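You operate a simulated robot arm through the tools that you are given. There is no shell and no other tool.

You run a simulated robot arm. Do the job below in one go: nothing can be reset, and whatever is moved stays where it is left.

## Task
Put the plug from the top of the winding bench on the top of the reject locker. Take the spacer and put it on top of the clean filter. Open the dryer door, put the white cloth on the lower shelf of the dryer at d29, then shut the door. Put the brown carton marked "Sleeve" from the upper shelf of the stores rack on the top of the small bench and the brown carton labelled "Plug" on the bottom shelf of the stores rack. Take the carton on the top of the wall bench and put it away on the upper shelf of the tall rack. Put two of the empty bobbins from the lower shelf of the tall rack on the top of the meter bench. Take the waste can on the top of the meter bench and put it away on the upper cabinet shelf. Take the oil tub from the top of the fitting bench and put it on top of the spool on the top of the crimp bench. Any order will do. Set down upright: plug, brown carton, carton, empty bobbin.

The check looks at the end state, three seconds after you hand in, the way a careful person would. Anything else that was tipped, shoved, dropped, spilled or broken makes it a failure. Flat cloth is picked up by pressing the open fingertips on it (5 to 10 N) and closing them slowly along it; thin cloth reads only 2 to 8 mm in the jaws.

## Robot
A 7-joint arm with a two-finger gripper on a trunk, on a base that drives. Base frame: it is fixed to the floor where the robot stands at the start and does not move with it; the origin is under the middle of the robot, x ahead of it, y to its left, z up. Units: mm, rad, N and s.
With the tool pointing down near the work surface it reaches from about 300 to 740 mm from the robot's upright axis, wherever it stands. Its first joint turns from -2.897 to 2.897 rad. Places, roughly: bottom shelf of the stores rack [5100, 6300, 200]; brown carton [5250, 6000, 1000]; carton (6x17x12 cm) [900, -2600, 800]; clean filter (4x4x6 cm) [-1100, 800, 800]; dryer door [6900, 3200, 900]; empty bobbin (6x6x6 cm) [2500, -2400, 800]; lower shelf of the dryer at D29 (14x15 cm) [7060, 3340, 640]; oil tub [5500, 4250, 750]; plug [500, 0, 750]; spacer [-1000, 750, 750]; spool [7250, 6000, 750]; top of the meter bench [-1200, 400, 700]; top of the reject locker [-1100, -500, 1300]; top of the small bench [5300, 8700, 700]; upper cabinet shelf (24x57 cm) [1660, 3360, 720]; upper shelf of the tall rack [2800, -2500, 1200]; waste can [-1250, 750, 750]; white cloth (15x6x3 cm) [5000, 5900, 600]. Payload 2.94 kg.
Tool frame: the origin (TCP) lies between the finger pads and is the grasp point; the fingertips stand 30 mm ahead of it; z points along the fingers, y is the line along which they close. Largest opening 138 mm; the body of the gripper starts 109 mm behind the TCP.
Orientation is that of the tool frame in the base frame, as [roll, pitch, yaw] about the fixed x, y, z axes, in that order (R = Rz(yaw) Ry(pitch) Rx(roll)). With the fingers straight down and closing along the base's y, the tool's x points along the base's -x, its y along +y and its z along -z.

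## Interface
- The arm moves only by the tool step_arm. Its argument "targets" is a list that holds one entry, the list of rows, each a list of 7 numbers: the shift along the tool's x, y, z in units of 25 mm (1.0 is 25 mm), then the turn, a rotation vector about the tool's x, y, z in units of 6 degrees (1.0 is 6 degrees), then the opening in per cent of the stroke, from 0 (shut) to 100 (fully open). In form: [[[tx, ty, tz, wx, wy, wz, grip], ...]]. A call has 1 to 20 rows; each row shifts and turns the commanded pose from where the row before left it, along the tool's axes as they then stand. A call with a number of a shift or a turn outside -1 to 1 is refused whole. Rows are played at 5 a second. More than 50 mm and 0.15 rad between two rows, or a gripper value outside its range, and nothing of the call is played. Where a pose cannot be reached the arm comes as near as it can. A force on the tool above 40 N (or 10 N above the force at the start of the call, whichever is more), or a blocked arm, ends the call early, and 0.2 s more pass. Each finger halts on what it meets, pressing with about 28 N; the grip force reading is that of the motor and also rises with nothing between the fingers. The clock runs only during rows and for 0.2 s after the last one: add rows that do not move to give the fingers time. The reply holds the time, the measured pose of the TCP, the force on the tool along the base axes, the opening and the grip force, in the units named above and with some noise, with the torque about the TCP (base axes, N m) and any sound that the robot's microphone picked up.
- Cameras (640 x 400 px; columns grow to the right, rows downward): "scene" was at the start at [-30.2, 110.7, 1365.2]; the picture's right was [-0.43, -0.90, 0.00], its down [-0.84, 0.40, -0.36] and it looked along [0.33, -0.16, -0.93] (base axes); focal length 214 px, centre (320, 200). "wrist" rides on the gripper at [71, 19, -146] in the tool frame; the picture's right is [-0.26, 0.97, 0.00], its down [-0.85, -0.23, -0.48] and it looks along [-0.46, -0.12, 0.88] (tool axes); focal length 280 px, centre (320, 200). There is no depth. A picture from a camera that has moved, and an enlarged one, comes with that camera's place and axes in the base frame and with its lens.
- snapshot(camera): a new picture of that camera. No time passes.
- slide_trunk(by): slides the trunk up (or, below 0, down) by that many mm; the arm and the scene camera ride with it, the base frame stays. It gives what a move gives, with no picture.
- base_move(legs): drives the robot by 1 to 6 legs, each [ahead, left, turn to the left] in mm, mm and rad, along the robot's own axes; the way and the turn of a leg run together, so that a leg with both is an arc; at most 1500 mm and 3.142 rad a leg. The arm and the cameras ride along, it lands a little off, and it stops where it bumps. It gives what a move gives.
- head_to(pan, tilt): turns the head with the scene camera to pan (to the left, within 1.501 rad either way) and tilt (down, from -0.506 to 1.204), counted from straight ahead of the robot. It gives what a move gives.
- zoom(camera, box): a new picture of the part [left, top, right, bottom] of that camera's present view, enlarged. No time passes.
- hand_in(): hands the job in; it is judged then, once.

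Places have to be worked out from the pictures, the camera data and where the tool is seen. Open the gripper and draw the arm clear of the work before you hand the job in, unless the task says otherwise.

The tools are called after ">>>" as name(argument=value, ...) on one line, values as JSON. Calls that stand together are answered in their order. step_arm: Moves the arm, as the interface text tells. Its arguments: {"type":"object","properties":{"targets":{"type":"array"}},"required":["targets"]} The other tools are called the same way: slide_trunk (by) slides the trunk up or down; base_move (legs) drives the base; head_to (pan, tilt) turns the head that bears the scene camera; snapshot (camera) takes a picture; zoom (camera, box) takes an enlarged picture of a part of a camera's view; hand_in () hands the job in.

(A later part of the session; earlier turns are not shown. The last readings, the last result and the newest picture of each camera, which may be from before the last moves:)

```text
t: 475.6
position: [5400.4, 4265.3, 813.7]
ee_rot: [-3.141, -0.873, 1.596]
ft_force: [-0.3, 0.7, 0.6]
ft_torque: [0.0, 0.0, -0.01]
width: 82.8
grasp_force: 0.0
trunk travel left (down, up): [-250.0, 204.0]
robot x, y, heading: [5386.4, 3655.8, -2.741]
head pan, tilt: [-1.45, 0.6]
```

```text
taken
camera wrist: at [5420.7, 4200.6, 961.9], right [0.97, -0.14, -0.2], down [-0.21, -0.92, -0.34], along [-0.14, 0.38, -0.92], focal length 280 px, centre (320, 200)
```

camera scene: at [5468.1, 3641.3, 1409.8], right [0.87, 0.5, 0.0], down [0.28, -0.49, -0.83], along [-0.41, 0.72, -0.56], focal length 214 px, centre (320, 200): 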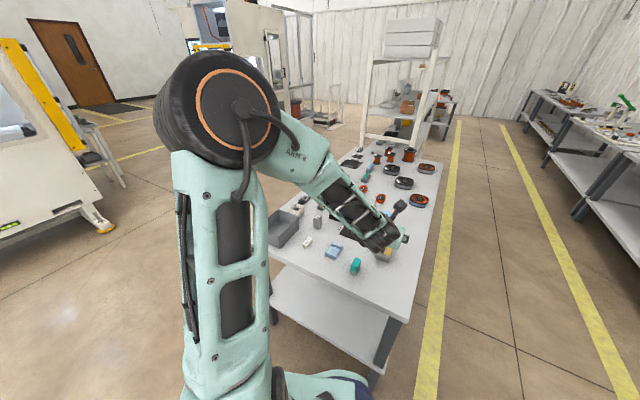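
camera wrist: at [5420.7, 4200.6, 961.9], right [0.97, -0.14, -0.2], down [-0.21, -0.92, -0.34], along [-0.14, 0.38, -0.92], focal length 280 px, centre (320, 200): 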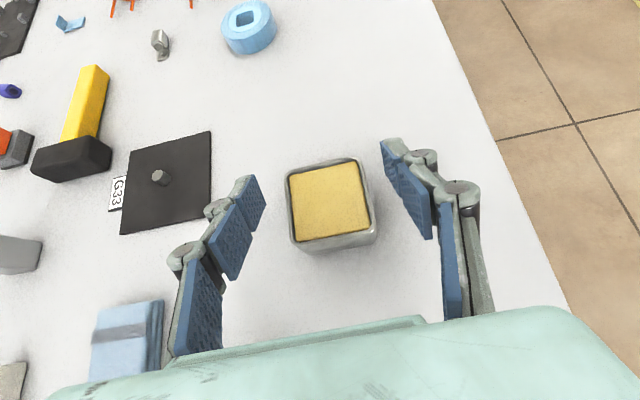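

Centred. I lower 22 mm and close.

>>> step_arm(targets=[[[-0.45, 0.02, 0.38, 0, 0, 0, 60], [-0.224, 0, 0.188, 0, 0, 0, 60], [0, 0, 0, 0, 0, 0, 45], [0, 0, 0, 0, 0, 0, 30], [0, 0, 0, 0, 0, 0, 25], [0, 0, 0, 0, 0, 0, 25]]])

>>> snapshot(camera="wrist")

```text
t: 477.0
position: [5400.8, 4267.1, 792.9]
ee_rot: [-3.141, -0.873, 1.598]
ft_force: [0.1, 1.6, 1.0]
ft_torque: [0.13, 0.09, -0.01]
width: 59.6
grasp_force: 27.9
trunk travel left (down, up): [-250.0, 204.0]
robot x, y, heading: [5390.8, 3659.8, -2.742]
head pan, tilt: [-1.45, 0.6]
```

```text
taken
camera wrist: at [5420.8, 4201.5, 941.3], right [0.97, -0.14, -0.2], down [-0.21, -0.92, -0.34], along [-0.14, 0.38, -0.92], focal length 280 px, centre (320, 200)
```

wrist: 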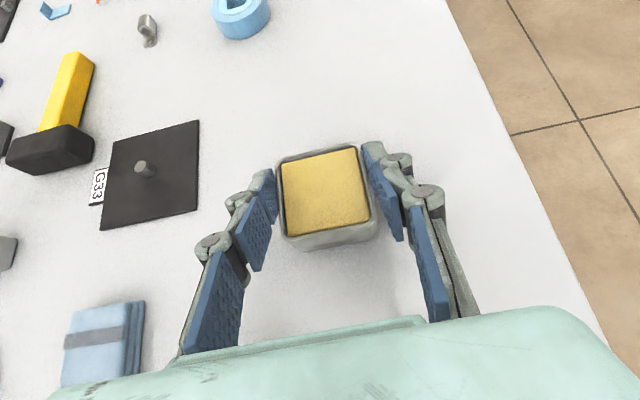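

Tub gripped (59.6 mm). I lift it, move out to the aisle east of the bench, and turn so that the right side faces east.

>>> step_arm(targets=[[[0.4, 0, -0.33, 0, 0, 0, 25], [0.766, 0, -0.6428, 0, 0, 0, 25], [0.766, 0, -0.6428, 0, 0, 0, 25], [0.766, 0, -0.6428, 0, 0, 0, 25], [0.766, 0, -0.6428, 0, 0, 0, 25], [-0.6428, 0, -0.766, 0, 0, 0, 25], [-0.6428, 0, -0.766, 0, 0, 0, 25]]])

>>> base_move(legs=[[-454, 365, 0], [0, 0, -1.62]])

>>> head_to(pan=-1.2, tilt=0.3)

>>> snapshot(camera="scene")

```text
t: 478.6
position: [5401.1, 4214.0, 905.3]
ee_rot: [-3.139, -0.871, 1.598]
ft_force: [0.0, -0.1, -2.2]
ft_torque: [-0.02, 0.0, -0.02]
width: 59.1
grasp_force: 27.7
trunk travel left (down, up): [-250.0, 204.0]
robot x, y, heading: [5384.9, 3657.6, -2.744]
head pan, tilt: [-1.45, 0.6]
```

```text
t: 486.4
position: [6495.5, 3429.1, 904.3]
ee_rot: [-3.141, -0.872, -0.063]
ft_force: [0.6, 0.2, -1.9]
ft_torque: [0.01, 0.04, -0.03]
width: 59.0
grasp_force: 28.4
trunk travel left (down, up): [-250.0, 204.0]
robot x, y, heading: [5940.5, 3496.4, 1.872]
head pan, tilt: [-1.45, 0.6]
```

```text
t: 487.2
position: [6496.2, 3429.5, 905.6]
ee_rot: [-3.14, -0.873, -0.063]
ft_force: [0.1, -0.3, -3.1]
ft_torque: [0.04, 0.01, 0.03]
width: 59.3
grasp_force: 28.2
trunk travel left (down, up): [-250.0, 204.0]
robot x, y, heading: [5939.6, 3496.5, 1.879]
head pan, tilt: [-1.201, 0.3]
```

```text
taken
camera scene: at [5909.3, 3435.9, 1437.2], right [0.63, -0.78, 0.0], down [-0.23, -0.19, -0.95], along [0.74, 0.6, -0.3], focal length 214 px, centre (320, 200)
```

scene: 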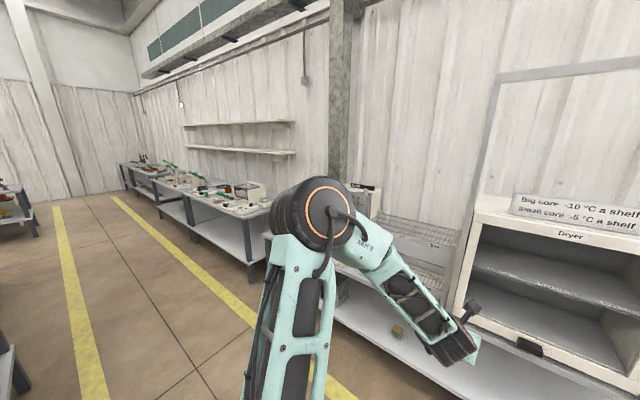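

The dryer is on the wall bench to the right; the crimp bench is further north. I first go north along the aisle at x≈5950 with the hand clear of the wall benches.

>>> base_move(legs=[[1169, -373, 0], [1140, -364, 0]])

>>> head_to(pan=-1.45, tilt=0.4)

>>> snapshot(camera="scene")

```text
t: 499.2
position: [6531.0, 5869.2, 906.8]
ee_rot: [-3.14, -0.872, -0.086]
ft_force: [-0.3, -0.3, -2.3]
ft_torque: [-0.02, 0.01, 0.01]
width: 59.1
grasp_force: 27.5
trunk travel left (down, up): [-250.0, 204.0]
robot x, y, heading: [5984.2, 5946.1, 1.859]
head pan, tilt: [-1.201, 0.3]
```

```text
t: 499.9
position: [6531.7, 5869.9, 907.1]
ee_rot: [-3.14, -0.872, -0.086]
ft_force: [0.6, -0.1, -2.6]
ft_torque: [0.02, -0.01, 0.0]
width: 59.3
grasp_force: 27.8
trunk travel left (down, up): [-250.0, 204.0]
robot x, y, heading: [5976.9, 5948.7, 1.857]
head pan, tilt: [-1.45, 0.4]
```

```text
taken
camera scene: at [5957.0, 5868.6, 1428.0], right [0.4, -0.92, 0.0], down [-0.36, -0.15, -0.92], along [0.85, 0.36, -0.39], focal length 214 px, centre (320, 200)
```

scene: 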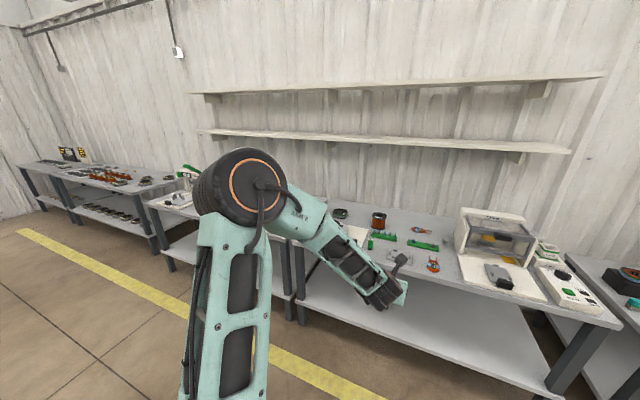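

The crimp bench is ahead with a press on its right part. I zoom in to find the spool.

>>> zoom(camera="scene", box=[310, 190, 480, 300])

>>> zoom(camera="scene", box=[340, 195, 450, 265])

```text
3.64 times, centred on (395, 245) of scene
camera zoom: at [5957.0, 5868.6, 1428.0], right [0.4, -0.92, 0.0], down [-0.36, -0.15, -0.92], along [0.85, 0.36, -0.39], focal length 780 px, centre (47, 36)
```

zoom: 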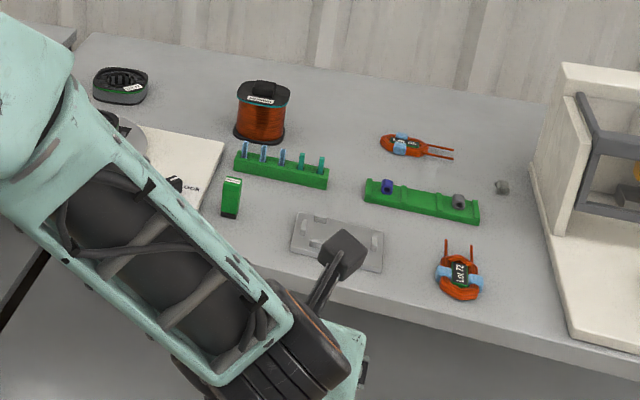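

```text
5.71 times, centred on (395, 230) of scene
camera zoom: at [5957.0, 5868.6, 1428.0], right [0.4, -0.92, 0.0], down [-0.36, -0.15, -0.92], along [0.85, 0.36, -0.39], focal length 1226 px, centre (-109, 29)
```

zoom: 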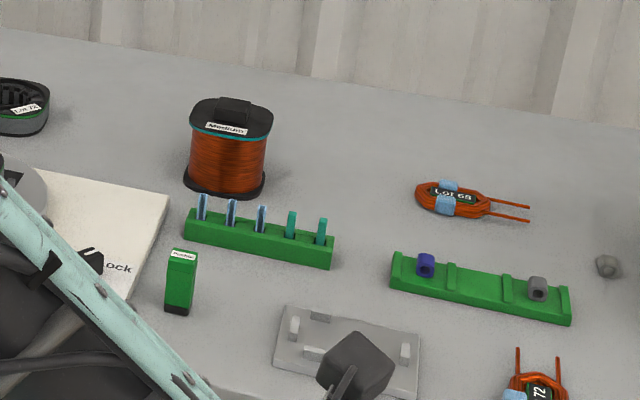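

>>> zoom(camera="scene", box=[365, 203, 395, 232])

```text
13.79 times, centred on (380, 218) of scene
camera zoom: at [5957.0, 5868.6, 1428.0], right [0.4, -0.92, 0.0], down [-0.36, -0.15, -0.92], along [0.85, 0.36, -0.39], focal length 2958 px, centre (-508, -41)
```

zoom: 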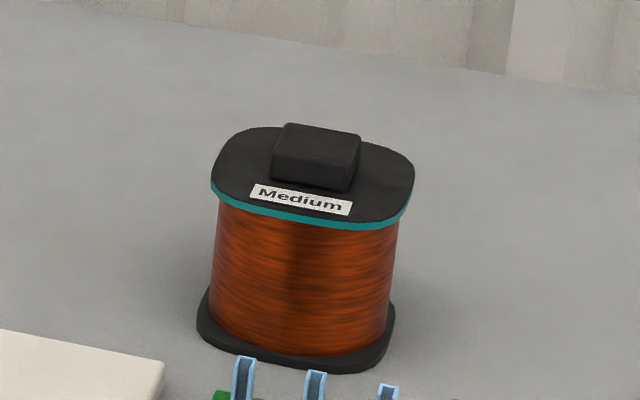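

The "Medium" copper spool stands near (7180,5998), about 80 mm tall, with a small raised block (≈36×30×15 mm) in the middle of its top: the tub must be centred on that. I strafe right toward the bench, hand at z≈907.

>>> base_move(legs=[[-17, -530, 0]])

>>> snapshot(camera="wrist")

>>> snapshot(camera="scene")

```text
t: 505.1
position: [7044.6, 5999.2, 905.6]
ee_rot: [-3.141, -0.872, -0.087]
ft_force: [0.9, 0.8, -2.9]
ft_torque: [0.01, 0.05, -0.02]
width: 59.2
grasp_force: 28.2
trunk travel left (down, up): [-250.0, 204.0]
robot x, y, heading: [6490.9, 6076.8, 1.856]
head pan, tilt: [-1.45, 0.4]
```

```text
taken
camera wrist: at [6976.8, 5986.4, 1054.2], right [-0.25, -0.95, -0.2], down [-0.89, 0.31, -0.34], along [0.39, 0.09, -0.92], focal length 280 px, centre (320, 200)
```

wrist: 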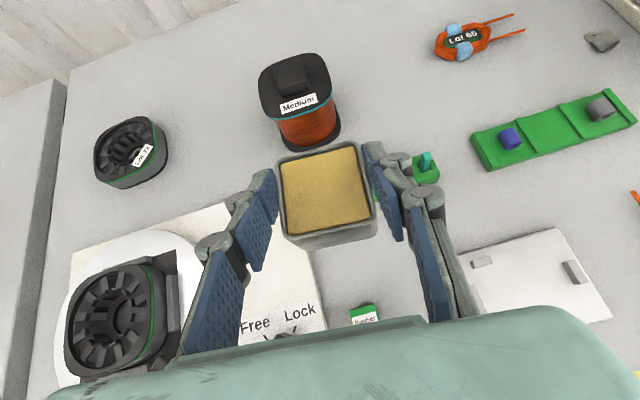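

```text
taken
camera scene: at [6471.1, 6000.8, 1428.0], right [0.39, -0.92, 0.0], down [-0.36, -0.15, -0.92], along [0.85, 0.36, -0.39], focal length 214 px, centre (320, 200)
```

scene: 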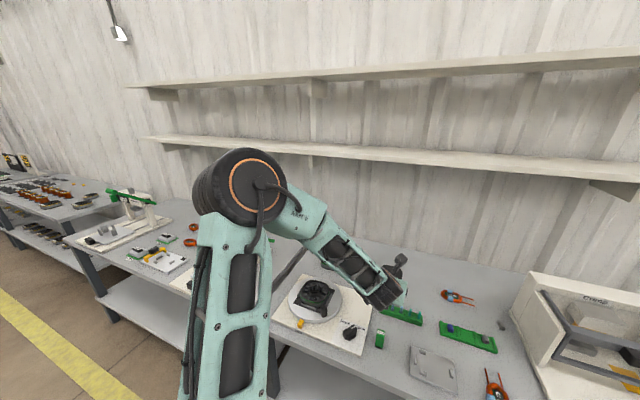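

>>> zoom(camera="wrist", box=[240, 40, 360, 150])

```text
3.64 times, centred on (300, 95) of wrist
camera zoom: at [6976.8, 5986.4, 1054.2], right [-0.25, -0.95, -0.2], down [-0.89, 0.31, -0.34], along [0.39, 0.09, -0.92], focal length 1020 px, centre (393, 582)
```

zoom: 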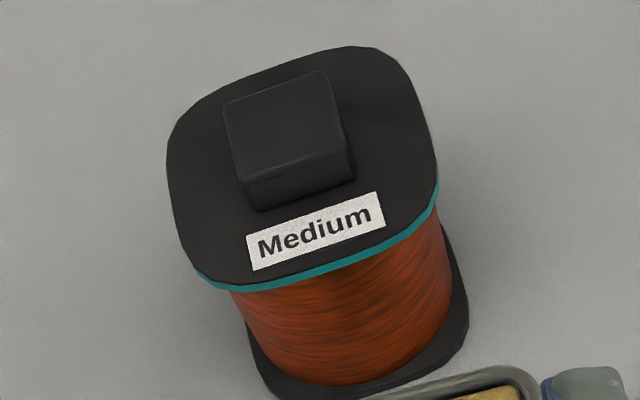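

I raise the tub a bit and move 80 mm forward to get a second line of sight to the block on the spool.

>>> step_arm(targets=[[[0.94, -0.093, 0.6, 0, 0, 0, 25], [0.94, -0.093, 0.6, 0, 0, 0, 25], [0.94, -0.093, 0.6, 0, 0, 0, 25], [0, 0, 0, 0, 0, 0, 25]]])

>>> snapshot(camera="wrist")

>>> zoom(camera="wrist", box=[250, 80, 370, 190])

```text
t: 506.1
position: [7127.3, 5998.3, 931.9]
ee_rot: [-3.139, -0.871, -0.089]
ft_force: [-0.6, -0.8, -1.8]
ft_torque: [0.01, 0.01, -0.02]
width: 59.1
grasp_force: 27.8
trunk travel left (down, up): [-250.0, 204.0]
robot x, y, heading: [6492.1, 6080.5, 1.852]
head pan, tilt: [-1.45, 0.4]
```

```text
taken
camera wrist: at [7058.4, 5985.7, 1080.5], right [-0.25, -0.95, -0.2], down [-0.89, 0.31, -0.34], along [0.39, 0.09, -0.92], focal length 280 px, centre (320, 200)
```

wrist: 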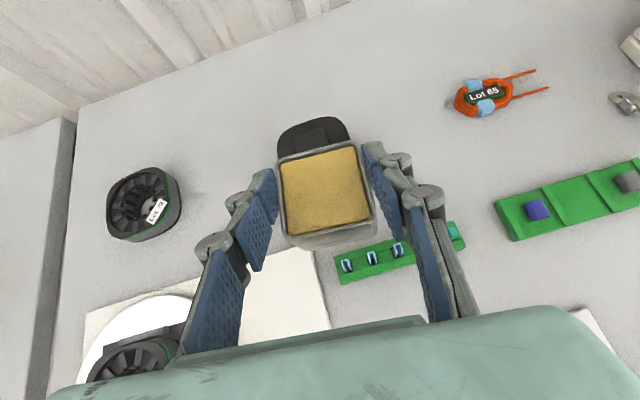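

```text
3.64 times, centred on (310, 135) of wrist
camera zoom: at [7058.4, 5985.7, 1080.5], right [-0.25, -0.95, -0.2], down [-0.89, 0.31, -0.34], along [0.39, 0.09, -0.92], focal length 1020 px, centre (356, 436)
```

zoom: 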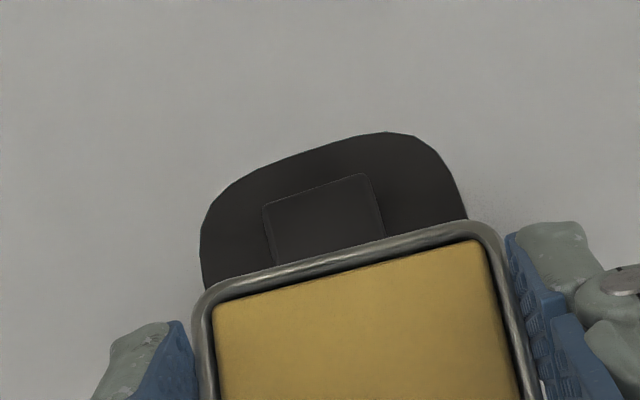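

Triangulated: the block's top is at z≈813, centred at (7239,6004), aligned with the axes. I move the tub over it at the present height and look again.

>>> step_arm(targets=[[[0.713, -0.156, 0.847, 0, 0, 0, 25], [0.713, -0.156, 0.847, 0, 0, 0, 25], [0.713, -0.156, 0.847, 0, 0, 0, 25], [0.713, -0.156, 0.847, 0, 0, 0, 25], [0, 0, 0, 0, 0, 0, 25]]])

>>> snapshot(camera="wrist")

>>> zoom(camera="scene", box=[360, 210, 460, 310])

```text
t: 507.3
position: [7238.1, 6007.0, 931.4]
ee_rot: [-3.139, -0.871, -0.089]
ft_force: [-0.2, 0.1, -2.6]
ft_torque: [0.01, -0.02, 0.02]
width: 59.3
grasp_force: 28.1
trunk travel left (down, up): [-250.0, 204.0]
robot x, y, heading: [6492.5, 6079.4, 1.854]
head pan, tilt: [-1.45, 0.4]
```

```text
taken
camera wrist: at [7169.8, 5993.2, 1081.0], right [-0.25, -0.95, -0.2], down [-0.89, 0.31, -0.34], along [0.39, 0.09, -0.92], focal length 280 px, centre (320, 200)
```

wrist: 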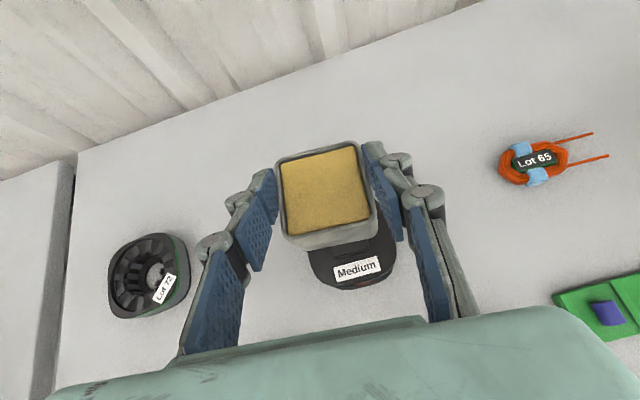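

```text
4.00 times, centred on (410, 260) of scene
camera zoom: at [6471.2, 6000.8, 1428.0], right [0.39, -0.92, 0.0], down [-0.36, -0.15, -0.92], along [0.85, 0.36, -0.39], focal length 858 px, centre (-40, -40)
```

zoom: 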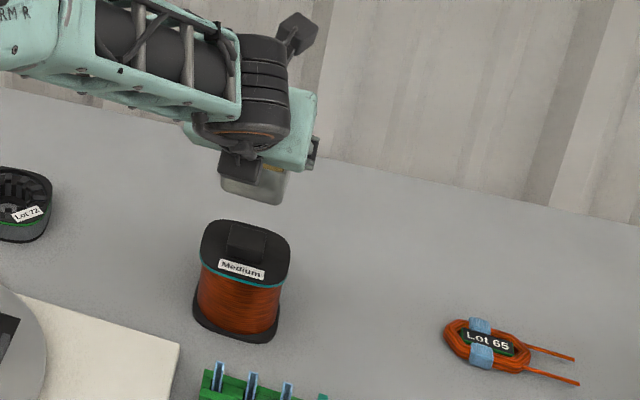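

>>> zoom(camera="scene", box=[400, 255, 440, 300])

```text
8.89 times, centred on (420, 278) of scene
camera zoom: at [6471.2, 6000.8, 1428.0], right [0.39, -0.92, 0.0], down [-0.36, -0.15, -0.92], along [0.85, 0.36, -0.39], focal length 1906 px, centre (-569, -489)
```

zoom: 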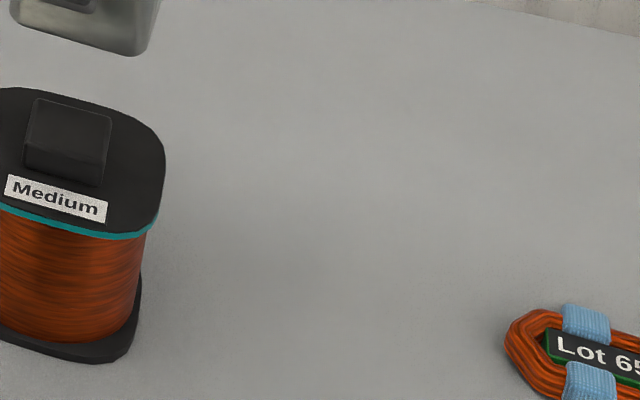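

The scene view confirms the block centre at (7241,6005). I shift 2.5 mm and lower the tub to just above it.

>>> step_arm(targets=[[[-0.704, 0.05, 0.592, 0, 0, 0, 25], [-0.704, 0.05, 0.592, 0, 0, 0, 25], [-0.6, 0.0, 0.505, 0, 0, 0, 25], [0, 0, 0, 0, 0, 0, 25]]])

>>> zoom(camera="scene", box=[380, 230, 450, 300])

>>> snapshot(camera="wrist")

```text
t: 508.3
position: [7236.6, 6004.7, 869.3]
ee_rot: [-3.138, -0.88, -0.088]
ft_force: [3.8, -0.1, 11.1]
ft_torque: [0.04, 0.01, -0.06]
width: 59.3
grasp_force: 28.1
trunk travel left (down, up): [-250.0, 204.0]
robot x, y, heading: [6493.8, 6079.7, 1.85]
head pan, tilt: [-1.45, 0.4]
```

```text
5.71 times, centred on (415, 265) of scene
camera zoom: at [6469.7, 6001.0, 1428.2], right [0.39, -0.92, 0.0], down [-0.36, -0.15, -0.92], along [0.85, 0.36, -0.39], focal length 1226 px, centre (-223, -171)
```

zoom: 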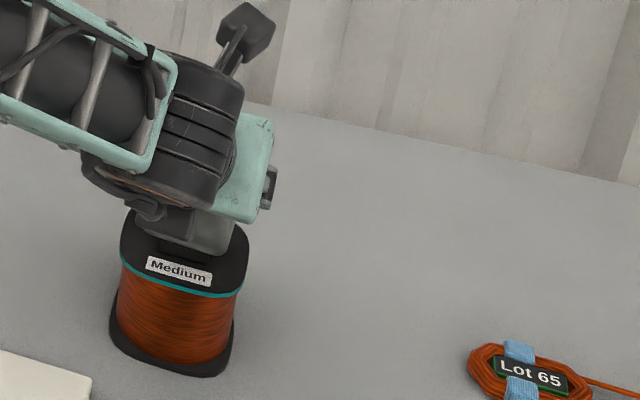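

```text
taken
camera wrist: at [7166.6, 5991.0, 1016.9], right [-0.25, -0.95, -0.2], down [-0.88, 0.31, -0.35], along [0.39, 0.09, -0.91], focal length 280 px, centre (320, 200)
```

wrist: 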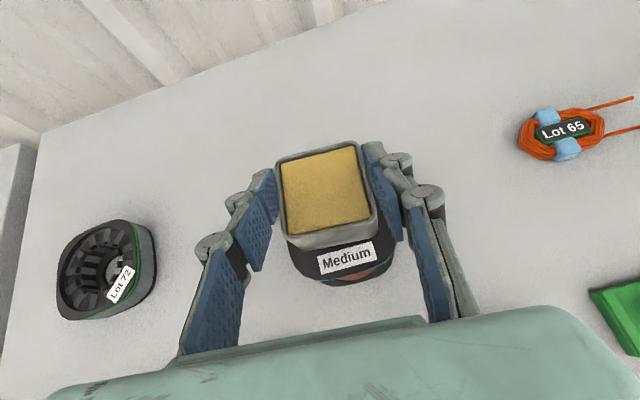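

Contact came earlier than expected (tub bottom at ≈828, so the block is higher and therefore nearer, x≈7222). I lift 12 mm and look closely at how the tub sits relative to the block.

>>> step_arm(targets=[[[0.37, 0, -0.31, 0, 0, 0, 25], [0, 0, 0, 0, 0, 0, 25]]])

>>> zoom(camera="scene", box=[395, 255, 425, 285])

```text
t: 508.9
position: [7235.6, 6003.8, 877.0]
ee_rot: [-3.14, -0.872, -0.088]
ft_force: [-1.0, 0.0, -1.9]
ft_torque: [-0.02, 0.03, 0.0]
width: 59.3
grasp_force: 28.3
trunk travel left (down, up): [-250.0, 204.0]
robot x, y, heading: [6492.2, 6080.1, 1.856]
head pan, tilt: [-1.45, 0.4]
```

```text
13.33 times, centred on (410, 270) of scene
camera zoom: at [6471.1, 6000.8, 1427.9], right [0.39, -0.92, 0.0], down [-0.36, -0.15, -0.92], along [0.85, 0.36, -0.39], focal length 2860 px, centre (-880, -733)
```

zoom: 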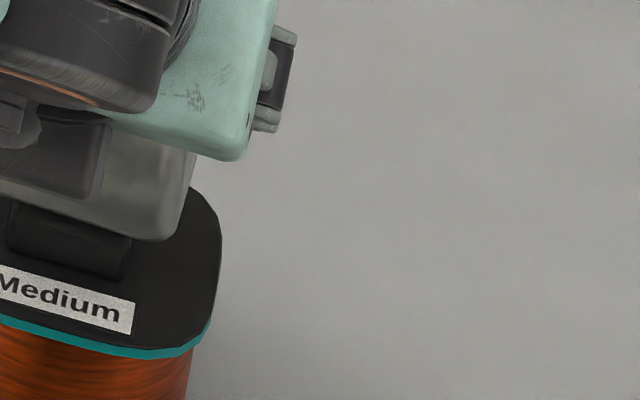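

From this view the tub is about 8 mm too far back relative to the block. I shift it toward the robot by 8 mm, then lower in small steps.

>>> step_arm(targets=[[[-0.21, -0.03, -0.25, 0, 0, 0, 25], [0, 0, 0, 0, 0, 0, 25], [-0.09, 0, 0.077, 0, 0, 0, 25], [0, 0, 0, 0, 0, 0, 25]]])

>>> zoom(camera="scene", box=[395, 255, 425, 285])

```text
t: 509.9
position: [7229.4, 6005.6, 873.8]
ee_rot: [-3.14, -0.873, -0.086]
ft_force: [-0.7, 0.1, -2.1]
ft_torque: [-0.02, 0.01, 0.01]
width: 59.1
grasp_force: 27.6
trunk travel left (down, up): [-250.0, 204.0]
robot x, y, heading: [6494.3, 6077.7, 1.854]
head pan, tilt: [-1.45, 0.4]
```

```text
13.33 times, centred on (410, 270) of scene
camera zoom: at [6471.2, 6000.8, 1428.0], right [0.39, -0.92, 0.0], down [-0.36, -0.15, -0.92], along [0.85, 0.36, -0.39], focal length 2860 px, centre (-880, -733)
```

zoom: 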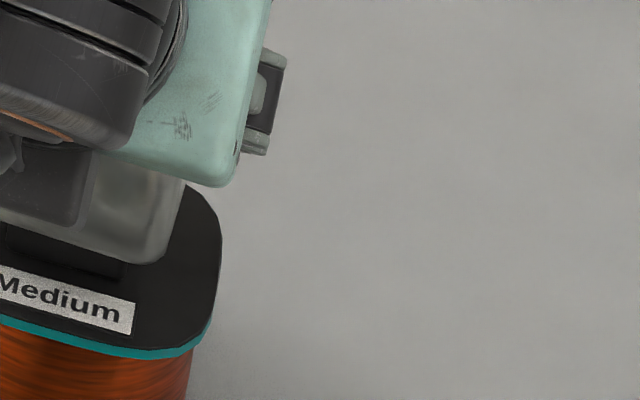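

I lower to contact in 2 mm steps.

>>> step_arm(targets=[[[-0.06, 0, 0.052, 0, 0, 0, 25], [0, 0, 0, 0, 0, 0, 25]]])

>>> step_arm(targets=[[[-0.06, 0, 0.052, 0, 0, 0, 25], [0, 0, 0, 0, 0, 0, 25]]])

>>> zoom(camera="scene", box=[395, 255, 425, 285])

```text
t: 510.5
position: [7227.8, 6005.9, 873.0]
ee_rot: [-3.139, -0.872, -0.085]
ft_force: [0.1, 0.9, -0.9]
ft_torque: [0.02, 0.01, -0.03]
width: 59.2
grasp_force: 28.0
trunk travel left (down, up): [-250.0, 204.0]
robot x, y, heading: [6493.0, 6075.8, 1.856]
head pan, tilt: [-1.45, 0.4]
```

```text
t: 511.1
position: [7227.5, 6005.8, 870.7]
ee_rot: [-3.14, -0.873, -0.088]
ft_force: [0.9, 0.1, -2.0]
ft_torque: [0.02, 0.01, 0.02]
width: 59.3
grasp_force: 28.1
trunk travel left (down, up): [-250.0, 204.0]
robot x, y, heading: [6495.0, 6076.9, 1.851]
head pan, tilt: [-1.45, 0.4]
```

```text
13.33 times, centred on (410, 270) of scene
camera zoom: at [6471.1, 6000.8, 1428.0], right [0.39, -0.92, 0.0], down [-0.36, -0.15, -0.92], along [0.85, 0.36, -0.39], focal length 2860 px, centre (-880, -733)
```

zoom: 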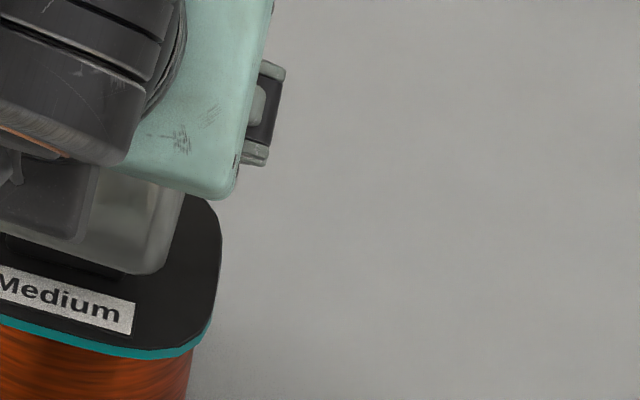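

>>> step_arm(targets=[[[-0.06, 0, 0.052, 0, 0, 0, 25], [0, 0, 0, 0, 0, 0, 25]]])

>>> zoom(camera="scene", box=[385, 250, 425, 290])

```text
t: 511.7
position: [7228.6, 6005.4, 868.5]
ee_rot: [-3.141, -0.873, -0.087]
ft_force: [0.8, -0.7, -1.7]
ft_torque: [0.02, -0.02, 0.01]
width: 59.3
grasp_force: 28.0
trunk travel left (down, up): [-250.0, 204.0]
robot x, y, heading: [6495.1, 6080.7, 1.853]
head pan, tilt: [-1.45, 0.4]
```

```text
10.00 times, centred on (405, 270) of scene
camera zoom: at [6471.0, 6000.8, 1428.0], right [0.39, -0.92, 0.0], down [-0.36, -0.15, -0.92], along [0.85, 0.36, -0.39], focal length 2145 px, centre (-530, -500)
```

zoom: 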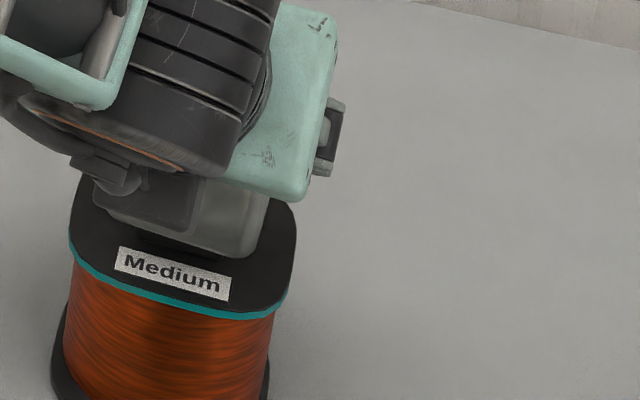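

>>> step_arm(targets=[[[-0.06, 0, 0.052, 0, 0, 0, 25], [0, 0, 0, 0, 0, 0, 25]]])

>>> step_arm(targets=[[[-0.05, 0, 0.043, 0, 0, 0, 25], [0, 0, 0, 0, 0, 0, 25]]])

```text
t: 512.3
position: [7229.5, 6004.0, 868.4]
ee_rot: [-3.139, -0.876, -0.09]
ft_force: [2.9, -1.6, 6.4]
ft_torque: [0.12, -0.11, -0.02]
width: 59.4
grasp_force: 28.2
trunk travel left (down, up): [-250.0, 204.0]
robot x, y, heading: [6494.2, 6079.6, 1.852]
head pan, tilt: [-1.45, 0.4]
```

```text
t: 512.9
position: [7227.8, 6004.9, 868.8]
ee_rot: [-3.14, -0.879, -0.09]
ft_force: [-0.4, -0.2, 16.7]
ft_torque: [0.11, 0.15, 0.01]
width: 59.4
grasp_force: 27.4
trunk travel left (down, up): [-250.0, 204.0]
robot x, y, heading: [6493.8, 6080.1, 1.856]
head pan, tilt: [-1.45, 0.4]
```

Contact. I look closely at the relation between tub and block now.

>>> zoom(camera="scene", box=[390, 255, 420, 285])

>>> zoom(camera="wrist", box=[260, 130, 400, 300])

```text
13.33 times, centred on (405, 270) of scene
camera zoom: at [6468.5, 6001.1, 1428.1], right [0.39, -0.92, 0.0], down [-0.36, -0.15, -0.92], along [0.85, 0.36, -0.39], focal length 2860 px, centre (-813, -733)
```

zoom: 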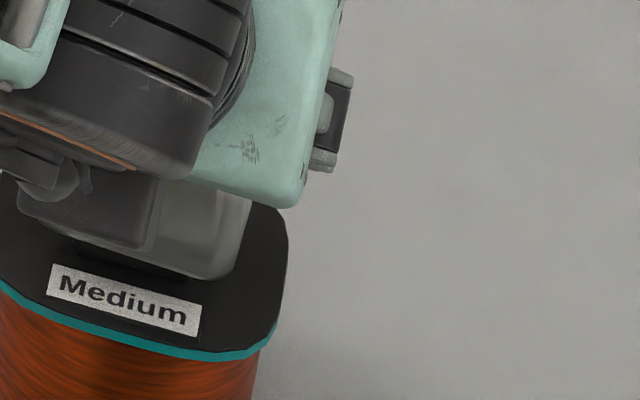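

```text
2.35 times, centred on (330, 215) of wrist
camera zoom: at [7159.2, 5991.3, 1016.9], right [-0.25, -0.95, -0.2], down [-0.89, 0.31, -0.35], along [0.39, 0.09, -0.92], focal length 660 px, centre (296, 165)
```

zoom: 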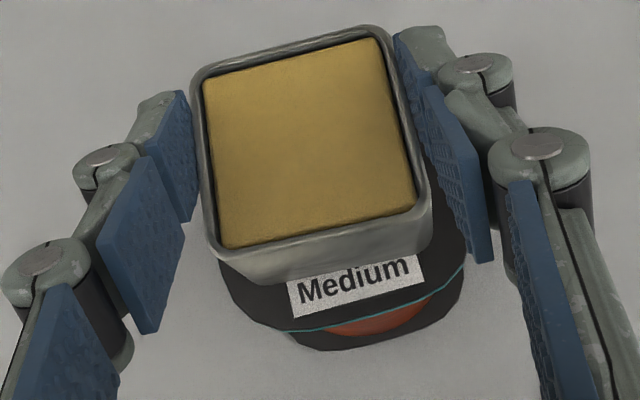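

The tub overhangs the block about 15 mm in front instead of 10, so I lift 3 mm, shift it 4 mm away from the robot, and lower again.

>>> step_arm(targets=[[[0.18, 0, -0.155, 0, 0, 0, 25], [0.1026, -0.014, 0.122, 0, 0, 0, 25], [-0.08, 0, 0.07, 0, 0, 0, 25], [0, 0, 0, 0, 0, 0, 25]]])

>>> step_arm(targets=[[[-0.05, 0, 0.043, 0, 0, 0, 25], [0, 0, 0, 0, 0, 0, 25]]])

```text
t: 513.9
position: [7231.7, 6005.4, 869.4]
ee_rot: [-3.14, -0.872, -0.086]
ft_force: [-2.7, 0.6, 6.2]
ft_torque: [0.11, 0.0, 0.06]
width: 59.2
grasp_force: 28.1
trunk travel left (down, up): [-250.0, 204.0]
robot x, y, heading: [6493.3, 6081.4, 1.856]
head pan, tilt: [-1.45, 0.4]
```

```text
t: 514.5
position: [7232.1, 6004.8, 868.5]
ee_rot: [-3.138, -0.876, -0.087]
ft_force: [-4.3, 0.0, 12.2]
ft_torque: [0.14, 0.12, 0.05]
width: 59.4
grasp_force: 28.7
trunk travel left (down, up): [-250.0, 204.0]
robot x, y, heading: [6496.0, 6079.5, 1.852]
head pan, tilt: [-1.45, 0.4]
```

Contact again with the pressure centre near the middle. I ease off 1.5 mm and open slowly.

>>> step_arm(targets=[[[0.045, 0, -0.039, 0, 0, 0, 25], [0, 0, 0, 0, 0, 0, 25]]])

>>> step_arm(targets=[[[0, 0, 0, 0, 0, 0, 43.5], [0, 0, 0, 0, 0, 0, 44.5], [0, 0, 0, 0, 0, 0, 46], [0, 0, 0, 0, 0, 0, 49], [0, 0, 0, 0, 0, 0, 52]]])

>>> zoom(camera="scene", box=[380, 240, 430, 290])

>>> snapshot(camera="wrist")

```text
t: 515.1
position: [7231.4, 6005.1, 869.2]
ee_rot: [3.141, -0.872, -0.088]
ft_force: [4.4, -2.0, 7.0]
ft_torque: [-0.02, -0.37, -0.05]
width: 59.3
grasp_force: 27.9
trunk travel left (down, up): [-250.0, 204.0]
robot x, y, heading: [6490.5, 6081.3, 1.854]
head pan, tilt: [-1.45, 0.4]
```

```text
t: 516.3
position: [7231.9, 6005.5, 868.5]
ee_rot: [-3.141, -0.872, -0.09]
ft_force: [-0.4, 0.0, -0.7]
ft_torque: [-0.01, -0.01, 0.0]
width: 72.0
grasp_force: 0.0
trunk travel left (down, up): [-250.0, 204.0]
robot x, y, heading: [6494.9, 6079.9, 1.85]
head pan, tilt: [-1.45, 0.4]
```

```text
8.00 times, centred on (405, 265) of scene
camera zoom: at [6470.8, 6000.9, 1428.0], right [0.39, -0.92, 0.0], down [-0.36, -0.15, -0.92], along [0.85, 0.36, -0.39], focal length 1716 px, centre (-360, -320)
```

zoom: 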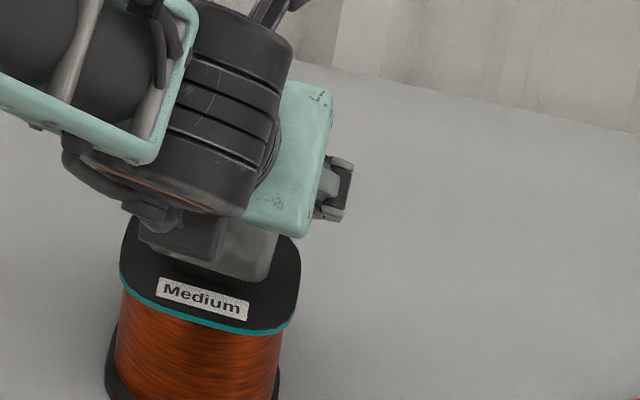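

```text
taken
camera wrist: at [7163.3, 5991.7, 1016.8], right [-0.25, -0.95, -0.2], down [-0.89, 0.31, -0.34], along [0.39, 0.09, -0.92], focal length 280 px, centre (320, 200)
```

wrist: 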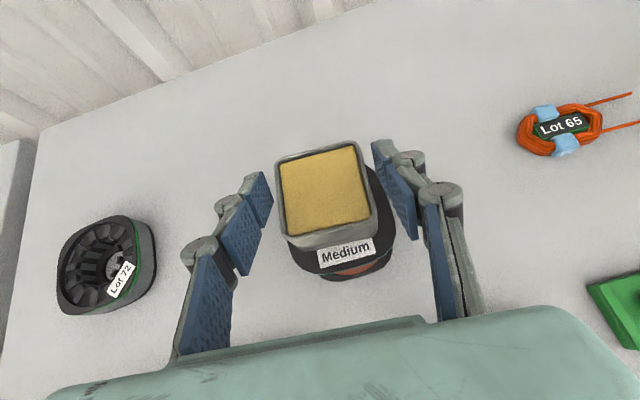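

The tub rests on the spool by itself. I raise the hand straight up and back away, then check it.

>>> step_arm(targets=[[[0.3, 0, -0.25, 0, 0, 0, 52], [0.6, 0, -0.51, 0, 0, 0, 56], [0.766, 0, -0.6428, 0, 0, 0, 60], [0.766, 0, -0.6428, 0, 0, 0, 60], [0.766, 0, -0.6428, 0, 0, 0, 60], [-0.6428, 0, -0.766, 0, 0, 0, 60], [-0.6428, 0, -0.766, 0, 0, 0, 60], [-0.6428, 0, -0.766, 0, 0, 0, 60], [-0.6428, 0, -0.766, 0, 0, 0, 60], [-0.6428, 0, -0.766, 0, 0, 0, 60], [-0.6428, 0, -0.766, 0, 0, 0, 60]]])

>>> zoom(camera="scene", box=[370, 230, 450, 300])

>>> zoom(camera="wrist", box=[220, 20, 400, 170])

```text
t: 518.7
position: [7084.5, 6017.4, 972.7]
ee_rot: [-3.139, -0.872, -0.089]
ft_force: [0.3, 0.2, -0.9]
ft_torque: [-0.02, -0.02, 0.02]
width: 83.0
grasp_force: 0.1
trunk travel left (down, up): [-250.0, 204.0]
robot x, y, heading: [6495.3, 6078.9, 1.855]
head pan, tilt: [-1.45, 0.4]
```

```text
5.71 times, centred on (410, 265) of scene
camera zoom: at [6470.8, 6000.8, 1428.0], right [0.39, -0.92, 0.0], down [-0.36, -0.15, -0.92], along [0.85, 0.36, -0.39], focal length 1226 px, centre (-194, -171)
```

zoom: 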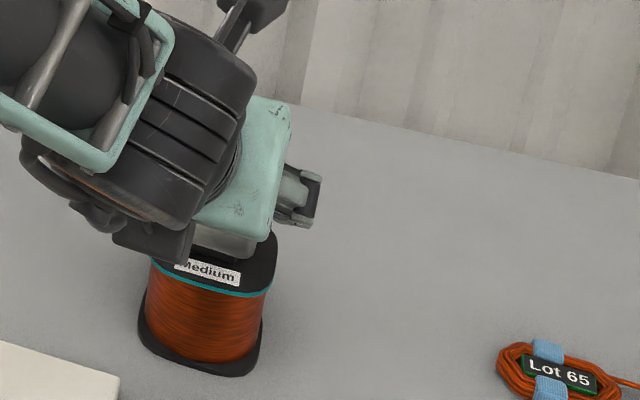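

```text
2.67 times, centred on (310, 95) of wrist
camera zoom: at [7015.3, 6004.5, 1122.2], right [-0.25, -0.95, -0.2], down [-0.89, 0.31, -0.34], along [0.39, 0.09, -0.92], focal length 748 px, centre (347, 480)
```

zoom: 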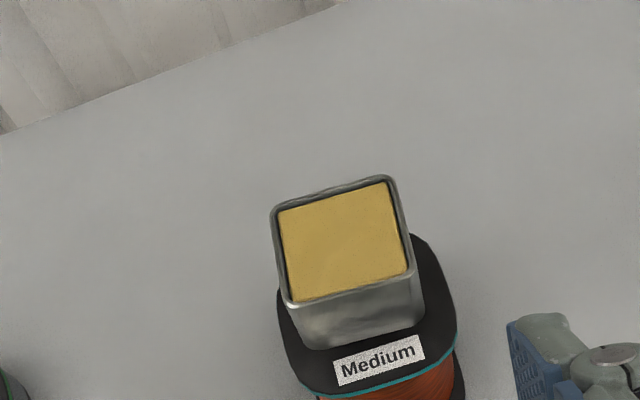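

The tub stands on the spool. I back off from the crimp bench and look west at the stores rack.

>>> base_move(legs=[[35, 401, 0]])

>>> head_to(pan=1.3, tilt=0.4)

>>> snapshot(camera="scene")

```text
t: 522.8
position: [6686.8, 5939.3, 973.4]
ee_rot: [-3.14, -0.872, -0.09]
ft_force: [1.2, 0.2, -1.2]
ft_torque: [0.03, -0.01, 0.02]
width: 82.7
grasp_force: 0.0
trunk travel left (down, up): [-250.0, 204.0]
robot x, y, heading: [6094.3, 5998.1, 1.849]
head pan, tilt: [-1.45, 0.4]
```

```text
t: 525.2
position: [6688.8, 5938.2, 974.3]
ee_rot: [-3.14, -0.872, -0.089]
ft_force: [0.2, 0.6, -0.4]
ft_torque: [0.0, -0.03, -0.01]
width: 83.0
grasp_force: 0.1
trunk travel left (down, up): [-250.0, 204.0]
robot x, y, heading: [6095.4, 6001.3, 1.854]
head pan, tilt: [1.3, 0.4]
```

```text
taken
camera scene: at [5896.3, 5884.7, 1428.0], right [-0.01, 1.0, 0.0], down [0.39, 0.0, -0.92], along [-0.92, -0.01, -0.39], focal length 214 px, centre (320, 200)
```

scene: 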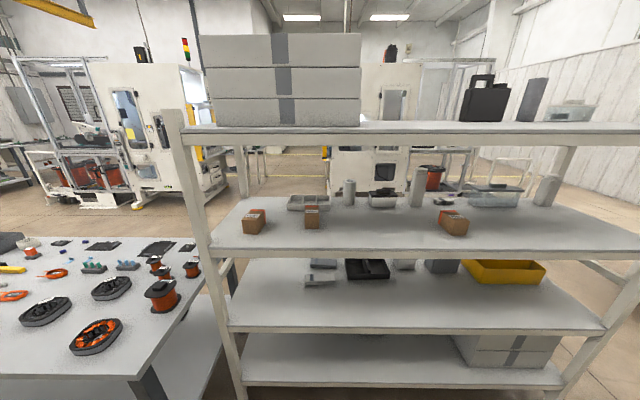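

A clear view of the stores rack from the east: three brown cartons on the upper shelf, other things on the shelf at 600, boxes on the bottom shelf. I zoom in to read the labels.

>>> zoom(camera="scene", box=[230, 170, 350, 250])

>>> zoom(camera="scene", box=[400, 180, 500, 250])

>>> zoom(camera="scene", box=[280, 240, 420, 310])

>>> zoom(camera="scene", box=[220, 300, 620, 400])

```text
5.00 times, centred on (290, 210) of scene
camera zoom: at [5896.3, 5884.7, 1428.0], right [-0.01, 1.0, 0.0], down [0.39, 0.0, -0.92], along [-0.92, -0.01, -0.39], focal length 1072 px, centre (470, 150)
```

zoom: 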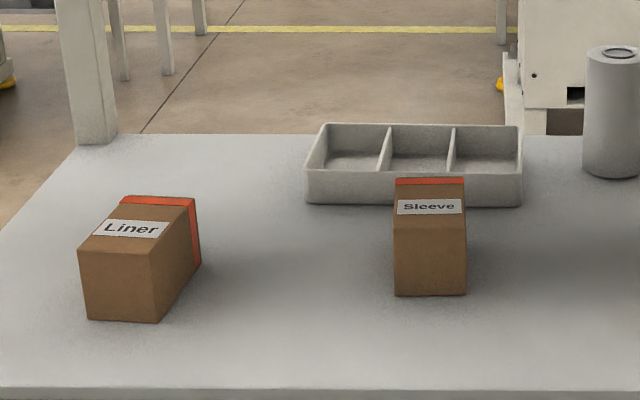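

```text
5.71 times, centred on (450, 215) of scene
camera zoom: at [5896.3, 5884.7, 1428.0], right [-0.01, 1.0, 0.0], down [0.39, 0.0, -0.92], along [-0.92, -0.01, -0.39], focal length 1226 px, centre (-423, 114)
```

zoom: 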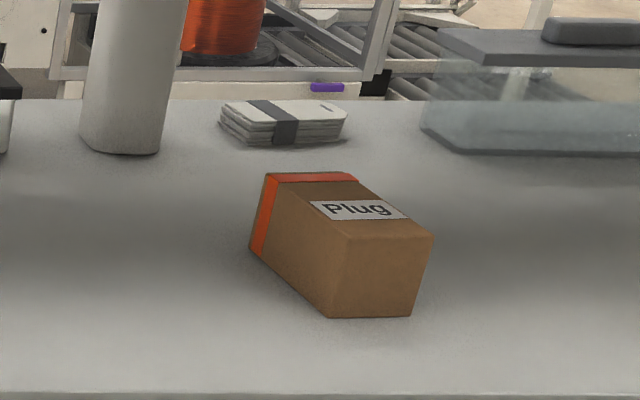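

```text
4.57 times, centred on (350, 275) of scene
camera zoom: at [5896.3, 5884.7, 1428.0], right [-0.01, 1.0, 0.0], down [0.39, 0.0, -0.92], along [-0.92, -0.01, -0.39], focal length 980 px, centre (183, -143)
```

zoom: 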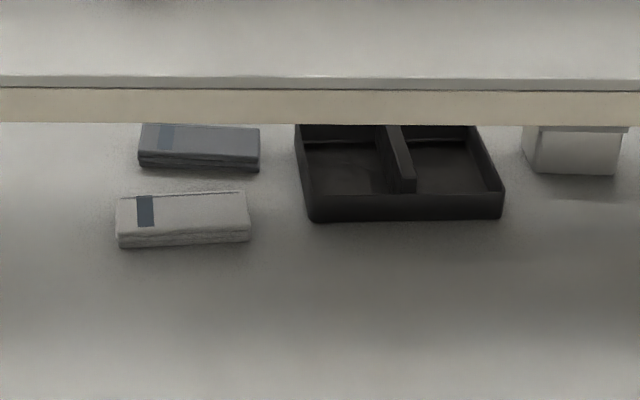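

```text
1.60 times, centred on (420, 350) of scene
camera zoom: at [5896.3, 5884.7, 1428.0], right [-0.01, 1.0, 0.0], down [0.39, 0.0, -0.92], along [-0.92, -0.01, -0.39], focal length 343 px, centre (160, -40)
```

zoom: 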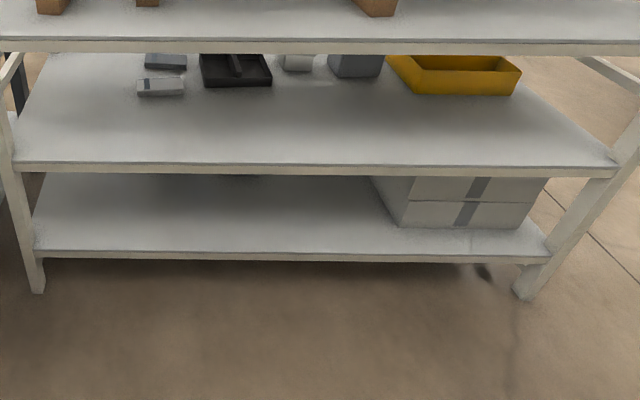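

The labels read "Liner", "Sleeve" (middle) and "Plug" (right); the white cloth is the white folded block in front on the 600 shelf. I turn the robot half round so that its right side faces the rack.

>>> base_move(legs=[[0, 0, 3.14]])

>>> head_to(pan=-1.45, tilt=0.4)

>>> snapshot(camera="scene")

```text
t: 533.3
position: [5503.4, 5970.7, 973.7]
ee_rot: [-3.139, -0.871, -3.078]
ft_force: [-0.5, -0.1, 0.3]
ft_torque: [0.0, 0.0, 0.0]
width: 82.6
grasp_force: 0.0
trunk travel left (down, up): [-250.0, 204.0]
robot x, y, heading: [6095.8, 5999.8, -1.132]
head pan, tilt: [1.3, 0.4]
```

```text
t: 535.7
position: [5503.4, 5971.3, 973.6]
ee_rot: [-3.14, -0.873, -3.075]
ft_force: [0.0, -0.5, 0.2]
ft_torque: [-0.02, 0.0, -0.01]
width: 82.7
grasp_force: 0.1
trunk travel left (down, up): [-250.0, 204.0]
robot x, y, heading: [6096.3, 6001.7, -1.14]
head pan, tilt: [-1.45, 0.4]
```

```text
taken
camera scene: at [6106.3, 6080.7, 1428.0], right [-0.53, 0.85, 0.0], down [0.33, 0.21, -0.92], along [-0.78, -0.49, -0.39], focal length 214 px, centre (320, 200)
```

scene: 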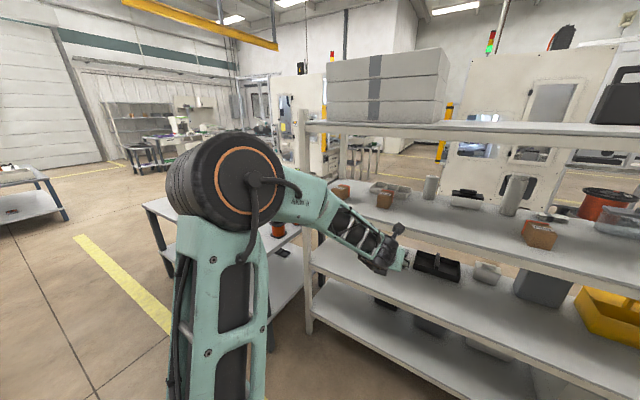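

I raise the trunk by 100 and the hand a little to clear the upper shelf, then drive so the hand comes in front of the "Plug" carton at about (5172,6383).

>>> slide_trunk(by=100)

>>> step_arm(targets=[[[0.766, 0, -0.6428, 0, 0, 0, 65], [0.4, 0, -0.33, 0, 0, 0, 65]]])

>>> base_move(legs=[[-480, -50, 0]])

>>> snapshot(camera="wrist")

>>> snapshot(camera="scene")

```text
t: 537.1
position: [5504.3, 5970.6, 1073.8]
ee_rot: [-3.139, -0.873, -3.077]
ft_force: [-0.6, 0.4, 0.0]
ft_torque: [0.01, 0.0, -0.02]
width: 82.7
grasp_force: 0.1
trunk travel left (down, up): [-350.0, 104.0]
robot x, y, heading: [6096.7, 6000.1, -1.131]
head pan, tilt: [-1.45, 0.4]
```

```text
t: 537.7
position: [5504.1, 5971.7, 1112.7]
ee_rot: [-3.141, -0.873, -3.077]
ft_force: [-1.1, 0.2, -0.2]
ft_torque: [0.01, -0.01, -0.04]
width: 89.8
grasp_force: 0.0
trunk travel left (down, up): [-350.0, 104.0]
robot x, y, heading: [6099.9, 5998.8, -1.139]
head pan, tilt: [-1.45, 0.4]
```

```text
t: 540.6
position: [5248.2, 6386.4, 1112.4]
ee_rot: [-3.139, -0.872, -3.066]
ft_force: [-1.0, 0.1, 0.2]
ft_torque: [0.01, -0.02, 0.01]
width: 89.9
grasp_force: 0.0
trunk travel left (down, up): [-350.0, 104.0]
robot x, y, heading: [5841.4, 6421.0, -1.122]
head pan, tilt: [-1.45, 0.4]
```

```text
taken
camera wrist: at [5311.6, 6411.5, 1260.1], right [0.09, 0.97, -0.2], down [0.93, -0.16, -0.34], along [-0.37, -0.15, -0.92], focal length 280 px, centre (320, 200)
```

wrist: 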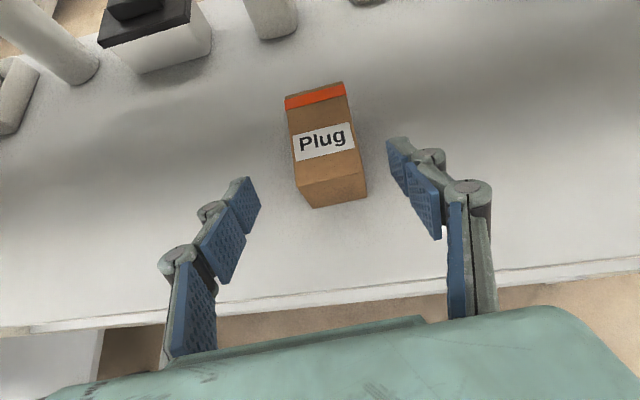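

```text
taken
camera scene: at [5850.1, 6502.8, 1528.0], right [-0.54, 0.84, 0.0], down [0.33, 0.21, -0.92], along [-0.78, -0.49, -0.39], focal length 214 px, centre (320, 200)
```

scene: 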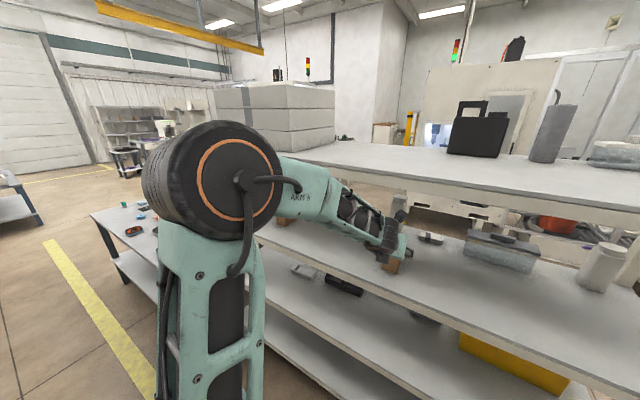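

>>> zoom(camera="wrist", box=[260, 70, 390, 220])

```text
2.67 times, centred on (325, 145) of wrist
camera zoom: at [5311.6, 6411.5, 1260.1], right [0.09, 0.97, -0.2], down [0.93, -0.16, -0.34], along [-0.37, -0.15, -0.92], focal length 748 px, centre (307, 347)
```

zoom: 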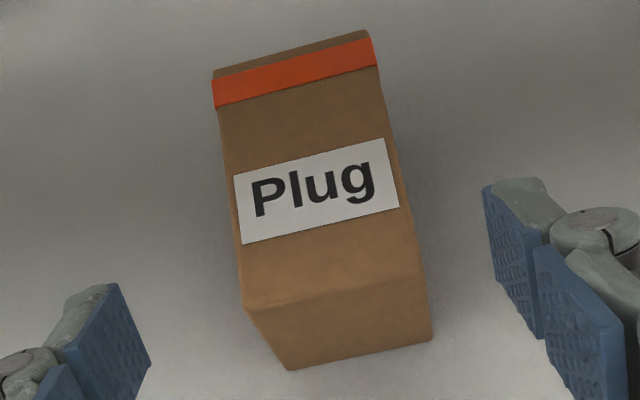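

Plug carton measured: about 55 wide × 94 deep × 59 high, centre near (5167,6385), shelf z≈997. I move over it and down with the fingers on both sides.

>>> step_arm(targets=[[[0.573, 0.057, 0.893, 0, 0, 0, 65], [0.573, 0.057, 0.893, 0, 0, 0, 65], [0.573, 0.057, 0.893, 0, 0, 0, 65], [-0.705, 0, 0.591, 0, 0, 0, 65], [-0.705, 0, 0.591, 0, 0, 0, 65], [0, 0, 0, 0, 0, 0, 65]]])

>>> snapshot(camera="wrist")

```text
t: 542.0
position: [5167.8, 6383.9, 1054.5]
ee_rot: [3.141, -0.873, -3.066]
ft_force: [0.6, -0.4, 0.1]
ft_torque: [-0.01, 0.0, -0.02]
width: 89.7
grasp_force: 0.1
trunk travel left (down, up): [-350.0, 104.0]
robot x, y, heading: [5841.1, 6420.4, -1.124]
head pan, tilt: [-1.45, 0.4]
```

```text
taken
camera wrist: at [5230.6, 6408.9, 1202.9], right [0.09, 0.97, -0.2], down [0.93, -0.16, -0.34], along [-0.37, -0.15, -0.92], focal length 280 px, centre (320, 200)
```

wrist: 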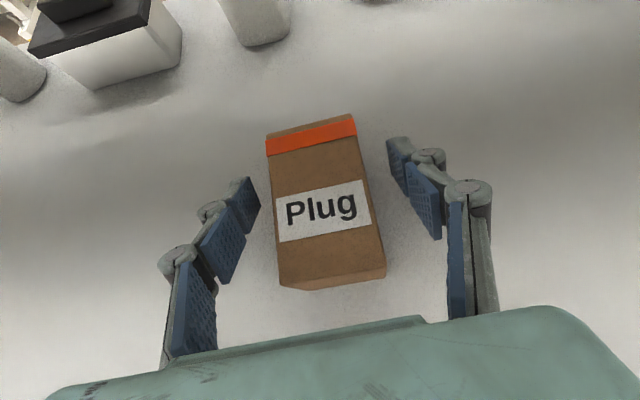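

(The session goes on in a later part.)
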